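You operate a simulated robot arm through the tools that you are given. There is no shell and no other tool. Be economical: measure what you need, move in short steps, check, and stop when the job is done.

Carry out the task below with a simulated robot arm. There is one attempt and no reset: what you move stays moved.

TASK
Stand the felt pad beside the blue block. It goes on the side that lies toward x +0.0, y -1.0 (a direction in the base frame), with about 3 cm between them.
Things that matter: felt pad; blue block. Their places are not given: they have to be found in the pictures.

It is judged by the outcome, as a careful person would: the job done as asked, and still so three seconds after it is handed in. It fails if anything else is knocked over, pushed out of place, dropped, spilled or broken.

THE ROBOT
A 7-joint arm with a two-finger parallel gripper, fixed in place. Base frame: the origin is at the foot of the arm, x ahead of it, y to its left, z up; the work surface is at about z = 80. Lengths are in cm, angles in degrees, forces in N, time in s.
With the tool pointing down near the work surface it reaches from about 30 to 70 cm from the base axis. Its first joint turns from -66.0 to 66.0 degrees. Payload 1.57 kg.
Tool frame: the origin (TCP) lies between the finger pads and is the grasp point; the fingertips stand 3 cm ahead of it; z points along the fingers, y is the line along which they close. The gripper opens to 11 cm. The fingers are 2.4 cm wide and 1.2 cm thick; the gripper's body (4.8 by 11.2 cm) begins 7.8 cm behind the TCP.
Orientation is that of the tool frame in the base frame, as [roll, pitch, yaw] about the fixed x, y, z axes, in that order (R = Rz(yaw) Ry(pitch) Rx(roll)). With the fingers straight down and closing along the base's y, the tool's x points along the base's -x, its y along +y and its z along -z.

THE INTERFACE
- The arm moves only by the tool jog_arm. Its argument "plan" is a list that holds one entry, the list of rows, each a list of 5 numbers: the shift along the tool's x, y, z in cm, then the turn about the tool's z in degrees, then the finger opening in cm, from 0 to 11. In form: [[[x, y, z, twist, jaw], ...]]. A call has 1 to 8 rows; each row shifts and turns the commanded pose from where the row before left it, along the tool's axes as they then stand. A row lasts 0.2 s, in which the tool goes at most 5 cm and 8.6 degrees; a call with a longer step from one row to the next is refused whole, and so is a gripper value outside its range. A pose out of reach is approached as far as the arm can. The call stops where the force on the tool passes 40 N (or 10 N more than at its start, if that is more) or the arm is blocked; 0.2 s more then pass. The fingers move at their own pace (about 10.8 cm/s each) and stop on an object; they squeeze with about 42 N. The grip force told is the motor's: it shows also when the fingers shut on nothing. Time passes only in rows, and 0.2 s behind the last, so rows that do not move let the fingers close. It gives the time, the measured TCP pose, the force on the tool (base axes), the opening and the grip force at its end, in the units of the frame above (readings bear some noise).
- Cameras (640 x 400 px; columns grow to the right, rows downward): "scene" is fixed at [13.36, -37.55, 140.37]; the picture's right is [0.96, -0.29, 0.00], its down [-0.17, -0.56, -0.81] and it looks along [0.24, 0.78, -0.58] (base axes); focal length 341 px, centre (320, 200). "wrist" rides on the gripper at [-3.6, 0, -8] in the tool frame; the picture's right is [0.00, -1.00, 0.00], its down [0.97, 0.00, -0.24] and it looks along [0.24, 0.00, 0.97] (tool axes); focal length 218 px, centre (320, 200).
- snapshot(camera): a new picture of that camera. No time passes.
- probe_pixels(camera, pixels): for up to 12 pixels [column, row] of the newest picture of that camera ("zoom" is the newest enlarged one), the place [x, y, z] in the base frame of the surface seen there, good to about 0.3 cm. No time passes.
- close_up(camera, box): a new picture of the part [left, top, right, bottom] of that camera's present view, enlarged. No time passes.
- hand_in(): hands the job in; it is judged then, once.

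Work in short steps. Measure before you move; look again where a grasp or a placing could have gone wrong, and mend it. You have 60 turns and 30 pictures in all, the two below and enlarged ones among them. Open the gripper and draw the arm clear of the work before you hand the job in, unless the task says otherwise; then end with one line.

The tools are called after ">>>" by a JSON object that holds its "fn" and its "kwargs". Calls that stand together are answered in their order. jog_arm: Moves the arm, as the interface text tells. Its arguments: {"type":"object","properties":{"plan":{"type":"array"}},"required":["plan"]} The other tools are called the same way: snapshot (camera) takes a picture; probe_pixels (camera, pixels) gives the place of the surface under pixels of a picture; close_up (camera, box) takes an enlarged picture of a part of a camera's view; hand_in () hands the job in.

At the start:

```text
t: 0.0
eef_pos: [33.48, 6.82, 105.59]
tool_rot: [180.0, -0.1, -180.0]
wrist_force: [0.7, 0.1, 0.6]
width: 11.02
grasp_force: 0.1
```

scene: 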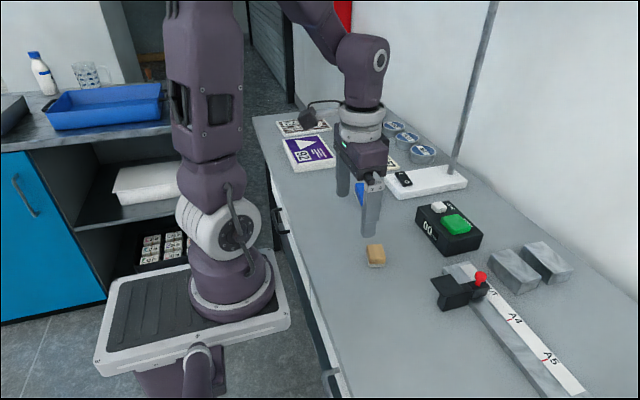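
wrist: 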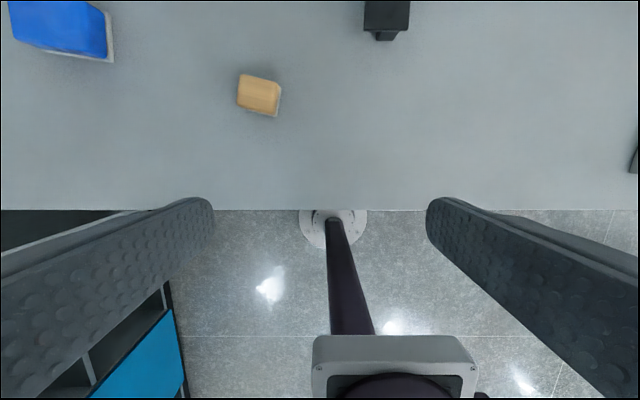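

The wrist picture shows a blue block at top left (60,30) and a tan object at (260,95). I'll enlarge the scene and probe these.

>>> {"fn": "close_up", "kwargs": {"camera": "scene", "box": [260, 90, 580, 290]}}

>>> {"fn": "probe_pixels", "kwargs": {"camera": "wrist", "pixels": [[260, 95], [240, 75], [278, 86], [238, 104], [276, 115], [60, 30], [106, 10], [104, 56], [113, 62], [15, 38], [385, 15], [260, 150]]}}

```text
2.00 times, centred on (420, 190) of scene
```

zoom: 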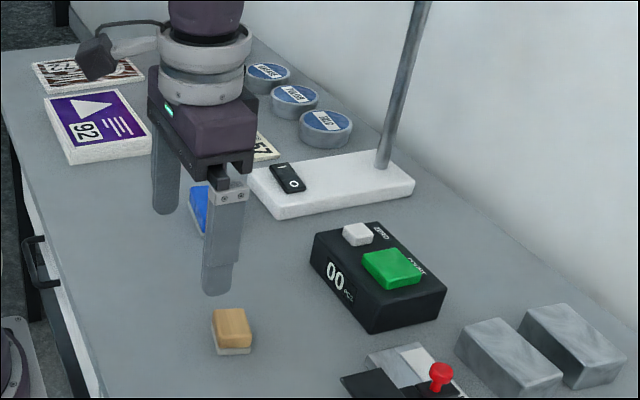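

```text
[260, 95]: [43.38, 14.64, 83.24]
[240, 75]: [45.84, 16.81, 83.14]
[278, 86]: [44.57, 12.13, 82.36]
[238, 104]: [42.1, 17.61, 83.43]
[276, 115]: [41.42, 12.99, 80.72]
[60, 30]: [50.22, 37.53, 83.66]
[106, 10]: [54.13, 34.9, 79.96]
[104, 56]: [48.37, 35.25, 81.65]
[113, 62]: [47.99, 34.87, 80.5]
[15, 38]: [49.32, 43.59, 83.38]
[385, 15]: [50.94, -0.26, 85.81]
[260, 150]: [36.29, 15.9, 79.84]
```

The tan object sits at about (43.5, 15), and the blue block at about (50, 40). I'll raise the arm and move left to see both whole.

>>> {"fn": "jog_arm", "kwargs": {"plan": [[[-1, 4, -2, 0, 11], [-1, 4, -2, 0, 11], [-1, 4, -1, 0, 11], [-2, 4, 0, 0, 11], [-2, 3, 0, 0, 11]]]}}

>>> {"fn": "snapshot", "kwargs": {"camera": "wrist"}}

>>> {"fn": "close_up", "kwargs": {"camera": "scene", "box": [260, 90, 580, 290]}}

```text
t: 1.2
eef_pos: [40.31, 25.76, 110.4]
tool_rot: [-179.9, 0.0, -180.0]
wrist_force: [-0.6, 0.4, -0.2]
width: 11.0
grasp_force: 0.0
```

```text
26 pictures are left
```

wrist: 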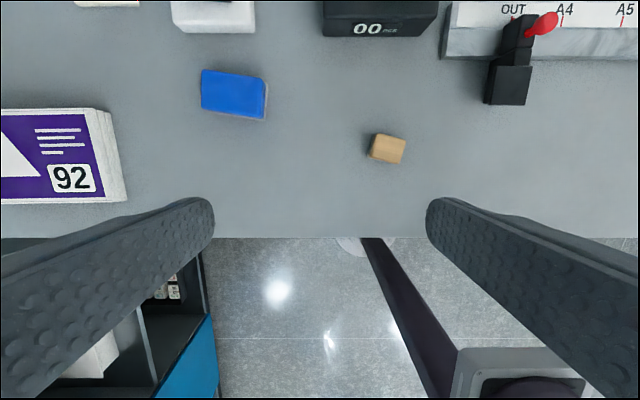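

```text
2.00 times, centred on (420, 190) of scene
```

zoom: 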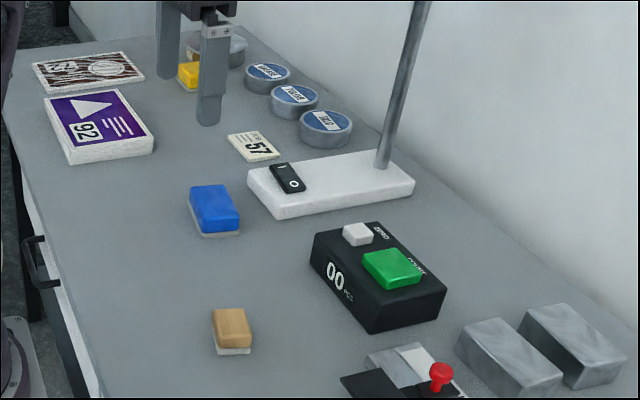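

There is also a yellow object and a disc behind the fingers. I must tell which is the felt pad, so I'll pull the arm forward (toward -y) and look again.

>>> {"fn": "jog_arm", "kwargs": {"plan": [[[0, -4, -1, 0, 11], [0, -5, -1, 0, 11], [0, -5, 0, 0, 11], [0, -4, 0, 0, 11], [0, -4, 0, 0, 11]]]}}

>>> {"fn": "close_up", "kwargs": {"camera": "scene", "box": [260, 90, 420, 190]}}

>>> {"fn": "snapshot", "kwargs": {"camera": "wrist"}}

```text
refused: row 2 steps farther than a row can; nothing moved
```

```text
4.00 times, centred on (340, 140) of scene
```

zoom: 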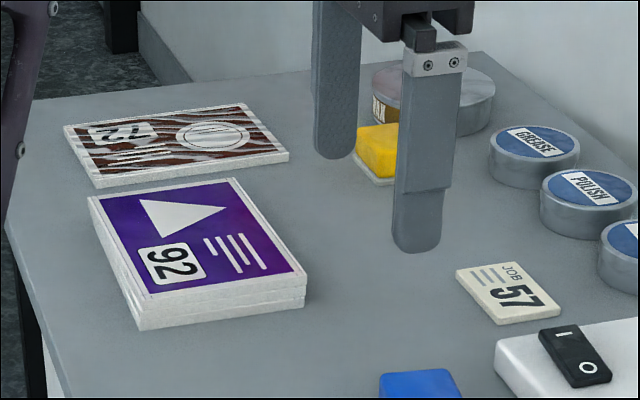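

```text
23 pictures are left
```

wrist: 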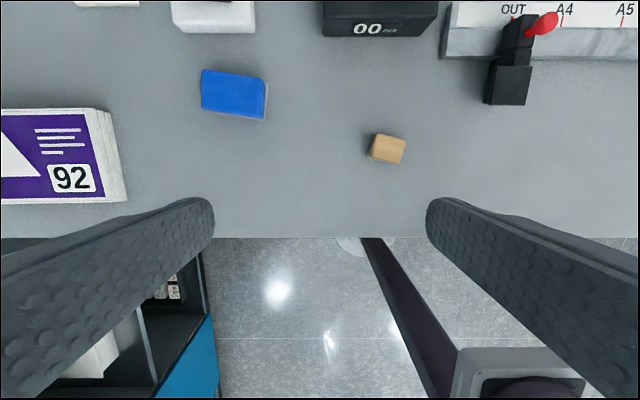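

Three candidates: tan, yellow and blue, each with a pale base. I'll take enlarged views of tan and blue, and then move over to see the yellow one.

>>> {"fn": "close_up", "kwargs": {"camera": "scene", "box": [335, 175, 415, 275]}}

>>> {"fn": "jog_arm", "kwargs": {"plan": [[[-2, 3, 0, 0, 11], [-2, 4, 0, 0, 11], [-2, 4, 0, 0, 11], [-2, 4, 0, 0, 11], [-1, 4, 0, 0, 11], [-1, 2, 0, 0, 11]]]}}

>>> {"fn": "snapshot", "kwargs": {"camera": "wrist"}}

```text
4.00 times, centred on (375, 225) of scene
```

zoom: 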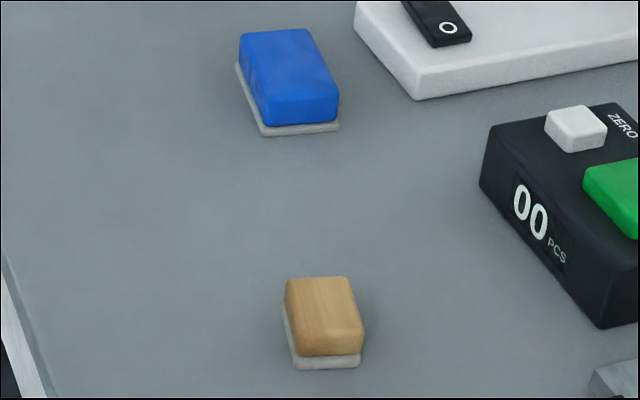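

```text
t: 2.6
eef_pos: [47.56, 40.25, 110.67]
tool_rot: [179.9, 0.0, -179.9]
wrist_force: [0.3, -0.2, -0.4]
width: 10.99
grasp_force: 0.0
out of reach, approached as far as the arm can: row 4, 5, 6
```

```text
21 pictures are left
```

wrist: 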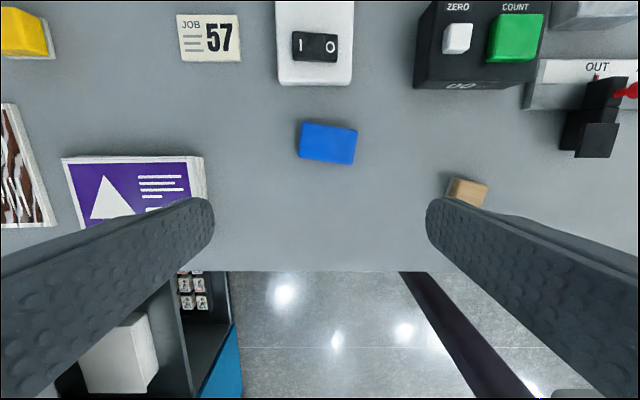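

The yellow object is at (25,32) in the wrist view. I'll enlarge all three to compare.

>>> {"fn": "close_up", "kwargs": {"camera": "wrist", "box": [0, 0, 96, 60]}}

>>> {"fn": "close_up", "kwargs": {"camera": "scene", "box": [320, 90, 400, 140]}}

>>> {"fn": "probe_pixels", "kwargs": {"camera": "wrist", "pixels": [[301, 125], [357, 131], [354, 164], [299, 156], [328, 144], [25, 32], [45, 54], [5, 10], [44, 15], [330, 175], [270, 80], [390, 80]]}}

```text
6.67 times, centred on (48, 30) of wrist
```

zoom: 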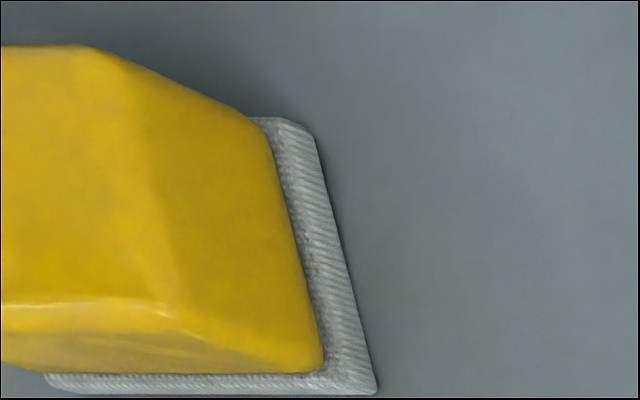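

```text
8.00 times, centred on (360, 115) of scene
```

zoom: 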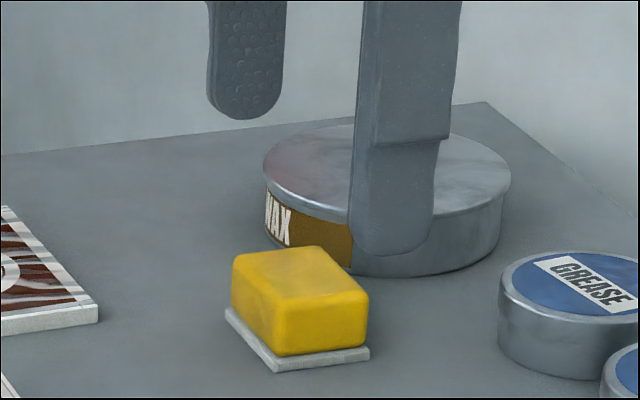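

```text
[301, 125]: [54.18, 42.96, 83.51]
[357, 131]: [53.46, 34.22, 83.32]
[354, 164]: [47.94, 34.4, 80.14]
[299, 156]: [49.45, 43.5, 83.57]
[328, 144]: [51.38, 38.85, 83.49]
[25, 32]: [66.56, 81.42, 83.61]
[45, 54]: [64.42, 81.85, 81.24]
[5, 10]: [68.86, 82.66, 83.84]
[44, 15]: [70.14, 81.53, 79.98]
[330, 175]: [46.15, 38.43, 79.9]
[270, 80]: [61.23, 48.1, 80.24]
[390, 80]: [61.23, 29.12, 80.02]
```

Blue top spans y about 34.2–43.2, centred x≈51.4, with a slight yaw. The yellow one lies beyond reach and has the same make as the blue; the small tan block with a wooden back and felt sole is the felt pad. I'll move back over the pad.

>>> {"fn": "jog_arm", "kwargs": {"plan": [[[0.5, -4.5, 0, 0, 11], [0.5, -4.5, 0, 0, 11], [0.5, -4.5, 0, 0, 11], [0.5, -4.5, 0, 0, 11], [0, -4.5, 1, 0, 11], [0, -4, 2, 0, 11], [0, 0, 3, 0, 11], [0, 0, 0, 0, 11]]]}}

>>> {"fn": "snapshot", "kwargs": {"camera": "wrist"}}

```text
t: 4.4
eef_pos: [47.81, 40.21, 107.57]
tool_rot: [180.0, 0.0, 179.9]
wrist_force: [-0.9, -0.3, -0.3]
width: 11.01
grasp_force: 0.1
out of reach, approached as far as the arm can: row 1, 2, 3, 4, 5, 6
```

```text
18 pictures are left
```

wrist: 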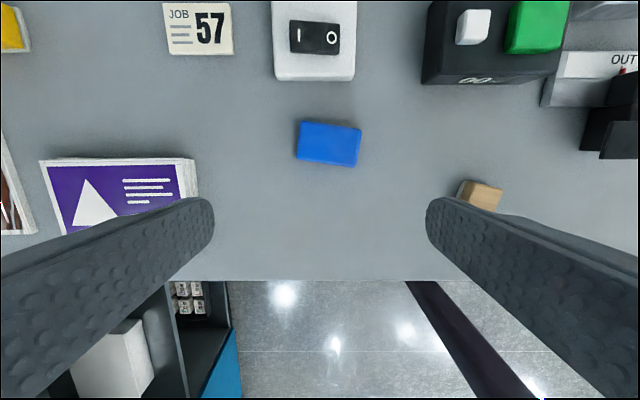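

Rows with sideways travel were skipped as unreachable, only the descent went through (z 107.6). Try small steps lower.

>>> {"fn": "jog_arm", "kwargs": {"plan": [[[0, 0, 3, 0, 11], [1, -1, 1, 0, 11], [1, -2, 0, 0, 11], [1, -3, 0, 0, 11]]]}}

```text
t: 5.4
eef_pos: [44.64, 33.96, 103.6]
tool_rot: [180.0, 0.0, 180.0]
wrist_force: [-0.6, 0.2, -0.8]
width: 11.01
grasp_force: 0.0
```

That works. Continue to the pad.

>>> {"fn": "jog_arm", "kwargs": {"plan": [[[0, -4, 0, 0, 11], [0, -4, 0, 0, 11], [0, -4, 0, 0, 11], [-0.5, -4, 0, 0, 11], [-1.5, -3, 1, 0, 11], [0, 0, 3, 0, 11]]]}}

>>> {"fn": "snapshot", "kwargs": {"camera": "wrist"}}

```text
t: 6.8
eef_pos: [47.02, 15.11, 99.62]
tool_rot: [-180.0, 0.1, -179.9]
wrist_force: [-0.2, -0.6, 0.3]
width: 10.99
grasp_force: 0.0
```

```text
17 pictures are left
```

wrist: 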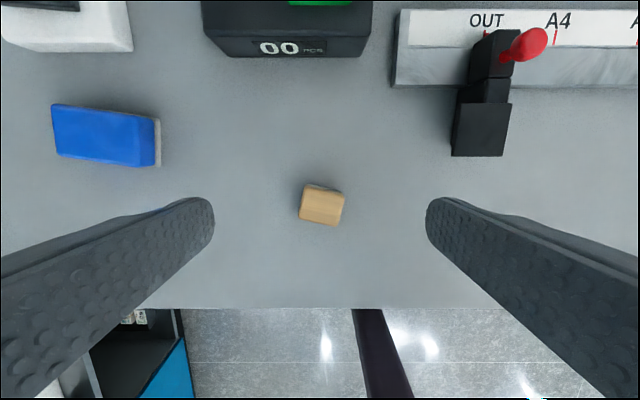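

>>> {"fn": "close_up", "kwargs": {"camera": "wrist", "box": [280, 175, 360, 235]}}

>>> {"fn": "probe_pixels", "kwargs": {"camera": "wrist", "pixels": [[307, 186], [343, 192], [336, 225], [300, 218], [321, 205], [160, 120], [157, 164], [154, 117], [154, 165], [52, 106], [57, 156], [103, 136]]}}

```text
6.67 times, centred on (320, 205) of wrist
```

zoom: 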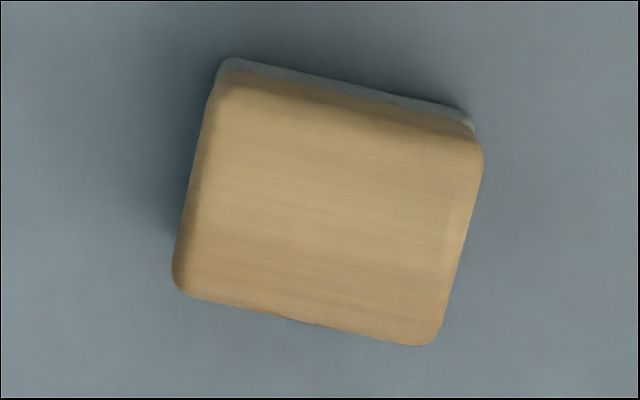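

```text
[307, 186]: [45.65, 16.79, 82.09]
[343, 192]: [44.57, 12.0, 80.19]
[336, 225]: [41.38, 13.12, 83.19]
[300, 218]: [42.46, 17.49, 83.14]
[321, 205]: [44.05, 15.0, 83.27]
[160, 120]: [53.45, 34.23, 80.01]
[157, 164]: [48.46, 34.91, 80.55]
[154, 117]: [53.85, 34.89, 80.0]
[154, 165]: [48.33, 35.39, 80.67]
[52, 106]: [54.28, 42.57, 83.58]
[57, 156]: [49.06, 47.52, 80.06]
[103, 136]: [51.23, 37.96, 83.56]
```

Pad centre is about (43.6, 14.9), turned about 13° (edge slope in zoom 60/245), top z≈83.3; blue is turned about 7°. I'll align over the pad, twist 13° and descend partway.

>>> {"fn": "jog_arm", "kwargs": {"plan": [[[3.4, -0.2, 0, 0, 11], [0, 0, 2, 6.5, 9], [0, 0, 3, 6.5, 8], [0, 0, 3, 0, 8], [0, 0, 2, 0, 8]]]}}

>>> {"fn": "snapshot", "kwargs": {"camera": "wrist"}}

>>> {"fn": "close_up", "kwargs": {"camera": "scene", "box": [320, 200, 432, 270]}}

```text
t: 8.0
eef_pos: [43.24, 14.94, 89.56]
tool_rot: [180.0, 0.0, 167.1]
wrist_force: [0.2, 0.0, 0.0]
width: 7.98
grasp_force: 0.1
```

```text
15 pictures are left
```

wrist: 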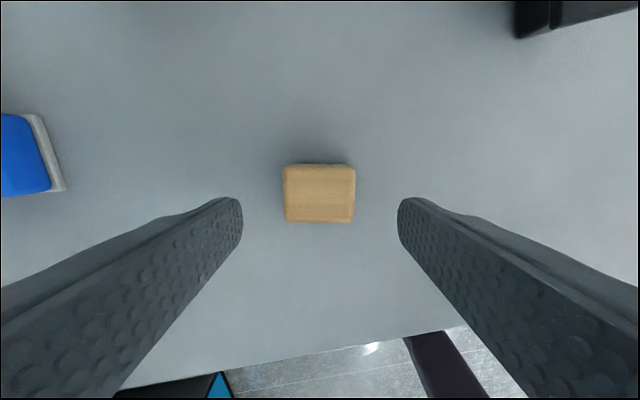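

```text
5.71 times, centred on (376, 235) of scene
```

zoom: 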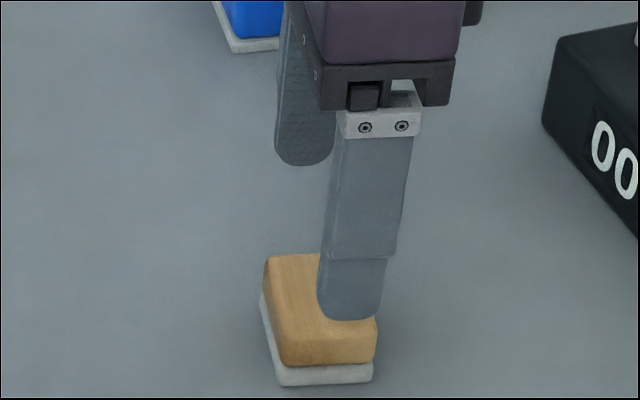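

The pad now lies square between the fingers at (319,193). I'll probe its edges to fix the depth offset.

>>> {"fn": "probe_pixels", "kwargs": {"camera": "wrist", "pixels": [[286, 170], [352, 170], [288, 220], [351, 220], [319, 195], [319, 162], [34, 118], [62, 190], [55, 190], [28, 116]]}}

```text
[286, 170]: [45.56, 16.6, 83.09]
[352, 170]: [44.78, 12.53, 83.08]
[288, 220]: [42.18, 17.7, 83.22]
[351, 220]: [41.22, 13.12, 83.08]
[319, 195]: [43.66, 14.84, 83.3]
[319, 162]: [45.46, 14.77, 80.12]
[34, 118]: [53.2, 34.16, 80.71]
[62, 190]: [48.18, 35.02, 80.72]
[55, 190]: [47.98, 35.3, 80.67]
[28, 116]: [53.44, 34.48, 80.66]
```

TCP is within 0.2 cm of the pad centre. Descend and grip.

>>> {"fn": "jog_arm", "kwargs": {"plan": [[[-0.2, 0, 3, 0, 8], [0, 0, 2, 0, 8], [0, 0, 1, 0, 8], [0, 0, 0, 0, 3.5], [0, 0, 0, 0, 3.5], [0, 0, 0, 0, 3.5]]]}}

```text
t: 9.4
eef_pos: [43.5, 14.81, 83.64]
tool_rot: [-180.0, 0.0, 167.0]
wrist_force: [-0.2, 0.2, -0.6]
width: 4.93
grasp_force: 41.6
```

Gripped at width 4.93. Lift 5 cm, turn to match the blue block's yaw (about 9°), and carry to above (51.2, 29.0).

>>> {"fn": "jog_arm", "kwargs": {"plan": [[[0, 0, -2, 0, 3.5], [0, 0, -3, 0, 3.5], [0, 0, 0, -4, 3.5], [-1.35, 3.81, 0, 0, 3.5], [-1.35, 3.81, 0, 0, 3.5], [-1.35, 3.81, 0, 0, 3.5], [-1.35, 3.81, 0, 0, 3.5], [0, 0, 0, 0, 3.5]]]}}

>>> {"fn": "snapshot", "kwargs": {"camera": "wrist"}}

>>> {"fn": "close_up", "kwargs": {"camera": "scene", "box": [310, 150, 470, 250]}}

```text
t: 11.2
eef_pos: [51.25, 29.18, 88.41]
tool_rot: [180.0, 0.0, 171.0]
wrist_force: [0.5, 0.4, -1.6]
width: 4.92
grasp_force: 42.0
```

```text
13 pictures are left
```

wrist: 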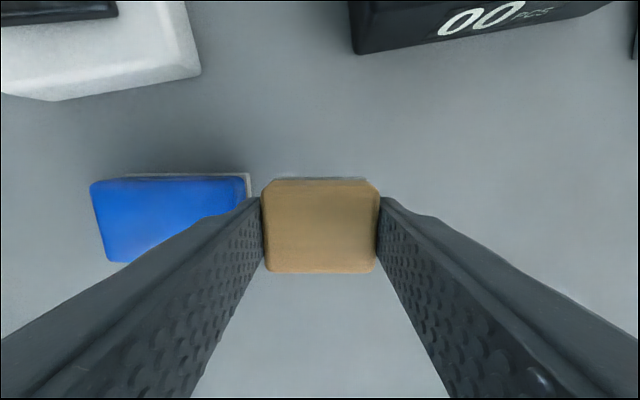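

```text
4.00 times, centred on (390, 200) of scene
```

zoom: 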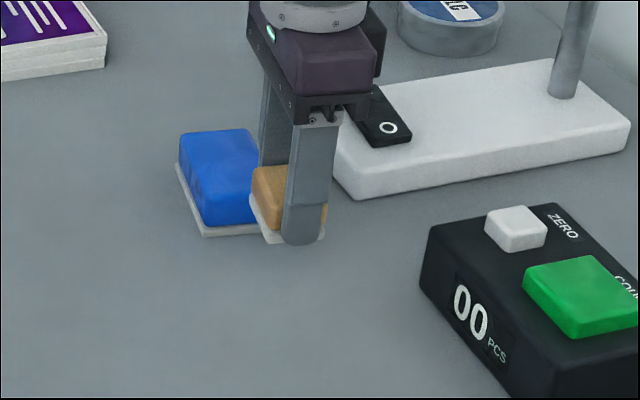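

Blue's edges now look square to the gripper. I'll probe its visible near edge to verify before lowering.

>>> {"fn": "probe_pixels", "kwargs": {"camera": "wrist", "pixels": [[249, 176], [247, 192], [130, 174], [243, 190], [95, 188], [108, 258], [170, 220], [235, 205]]}}

```text
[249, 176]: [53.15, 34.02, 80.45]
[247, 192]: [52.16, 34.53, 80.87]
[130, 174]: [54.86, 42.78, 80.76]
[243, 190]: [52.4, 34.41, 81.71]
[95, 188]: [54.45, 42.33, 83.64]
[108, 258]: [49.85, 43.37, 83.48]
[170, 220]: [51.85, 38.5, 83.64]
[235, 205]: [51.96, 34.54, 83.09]
```

Near face at y≈34.45 for x=51.2; shift 0.2 cm away for the 3 cm gap, then lower to the original height.

>>> {"fn": "jog_arm", "kwargs": {"plan": [[[0, -0.2, 2, 0, 3.5], [0, 0, 1.5, 0, 3.5], [0, 0, 0.8, 0, 3.5], [0, 0, 0.4, 0, 3.5], [0, 0, 0, 0, 3.5]]]}}

>>> {"fn": "close_up", "kwargs": {"camera": "scene", "box": [330, 160, 426, 220]}}

```text
t: 12.4
eef_pos: [51.07, 28.93, 83.88]
tool_rot: [179.9, 0.0, 171.0]
wrist_force: [0.8, -0.4, -0.6]
width: 4.91
grasp_force: 41.8
```

```text
6.67 times, centred on (378, 190) of scene
```

zoom: 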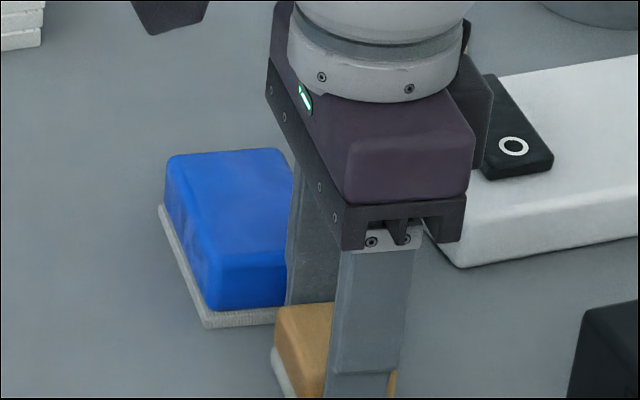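

Still 0.2 cm above the original height (83.64). Lower the last bit, then open just to 6.6 cm so the finger stays clear of the blue block.

>>> {"fn": "jog_arm", "kwargs": {"plan": [[[0, 0, 0.2, 0, 3.5], [0, 0, 0.05, 0, 3.5], [0, 0, 0, 0, 6.4], [0, 0, 0, 0, 6.4]]]}}

```text
t: 13.4
eef_pos: [51.16, 28.89, 83.58]
tool_rot: [-180.0, 0.0, 171.0]
wrist_force: [0.5, 0.4, -0.3]
width: 6.39
grasp_force: 0.0
```

Released. Rise straight up, then draw back toward the base and look.

>>> {"fn": "jog_arm", "kwargs": {"plan": [[[0, 0, -2, 0, 6.4], [0, 0, -4, 0, 6.4], [0, 0, -4, 0, 6.4], [0, 0, -4, 0, 6.4], [3, -3, 0, 0, 6.4], [3, -3, 0, 0, 6.4], [0, -4, 0, 0, 6.4]]]}}

>>> {"fn": "snapshot", "kwargs": {"camera": "wrist"}}

>>> {"fn": "snapshot", "kwargs": {"camera": "scene"}}

```text
t: 15.0
eef_pos: [43.66, 19.82, 97.5]
tool_rot: [-180.0, 0.1, 171.0]
wrist_force: [-0.1, -0.3, 0.0]
width: 6.39
grasp_force: 0.0
```

```text
10 pictures are left
```

wrist: 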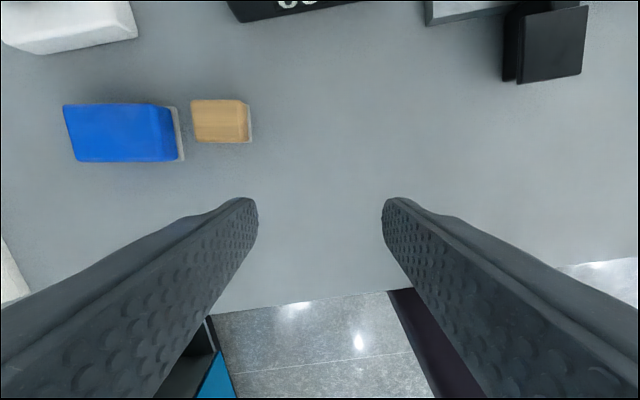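

```text
9 pictures are left
```

scene: 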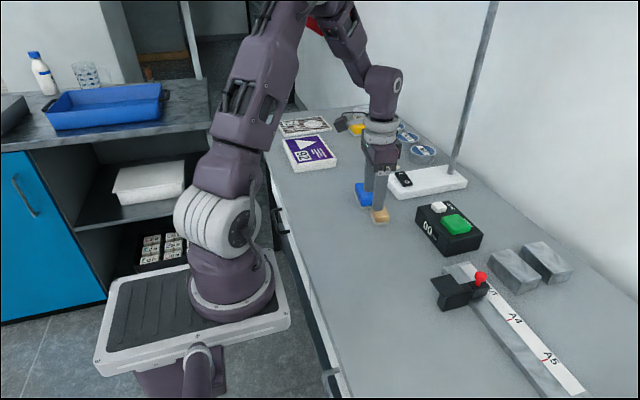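

The pad stands next to the blue block. I'll probe the edges to check the gap.

>>> {"fn": "probe_pixels", "kwargs": {"camera": "wrist", "pixels": [[178, 112], [182, 156], [251, 105], [251, 139], [192, 104], [195, 136], [247, 103], [247, 138], [220, 118], [120, 130]]}}

>>> {"fn": "jog_arm", "kwargs": {"plan": [[[2, -4, -2, 0, 6.4], [0, -4, 0, 0, 6.4], [0, -4, 0, 0, 6.4], [0, -4, 0, 0, 6.4]]]}}

>>> {"fn": "close_up", "kwargs": {"camera": "scene", "box": [330, 165, 426, 225]}}

```text
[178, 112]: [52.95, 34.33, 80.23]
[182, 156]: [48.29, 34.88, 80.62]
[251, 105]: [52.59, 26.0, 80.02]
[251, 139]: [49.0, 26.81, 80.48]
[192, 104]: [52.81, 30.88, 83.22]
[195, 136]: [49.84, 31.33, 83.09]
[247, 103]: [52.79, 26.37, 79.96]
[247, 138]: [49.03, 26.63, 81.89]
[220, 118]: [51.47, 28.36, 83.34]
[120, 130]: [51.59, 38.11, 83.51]
```

```text
t: 16.0
eef_pos: [39.21, 4.66, 99.38]
tool_rot: [-180.0, 0.0, 171.1]
wrist_force: [-0.8, 0.1, -0.1]
width: 6.4
grasp_force: 0.1
```

```text
6.67 times, centred on (378, 195) of scene
```

zoom: 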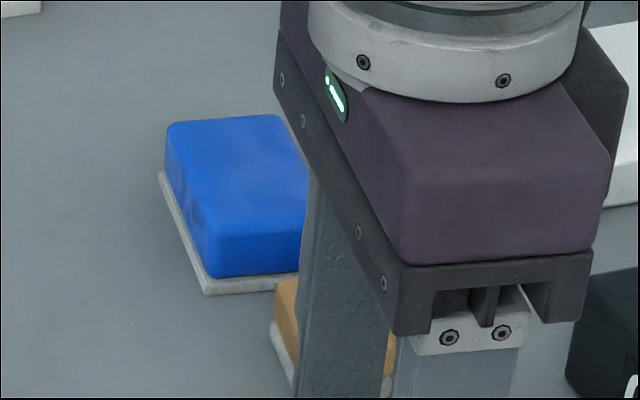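

Blue's near face is at y≈34.5 and the pad spans about 26.4–31.3 at x≈51.1. That leaves a gap of about 3.1 cm, and the pad is upright. The arm is clear, so I'll hand in.

>>> {"fn": "hand_in", "kwargs": {}}

```text
The job is handed in.
```

The felt pad stands upright on the -y side of the blue block, with about 3.1 cm between them. I took the small tan block with the felt sole to be the felt pad. The gripper is open, the arm is clear, and I saw nothing else disturbed.
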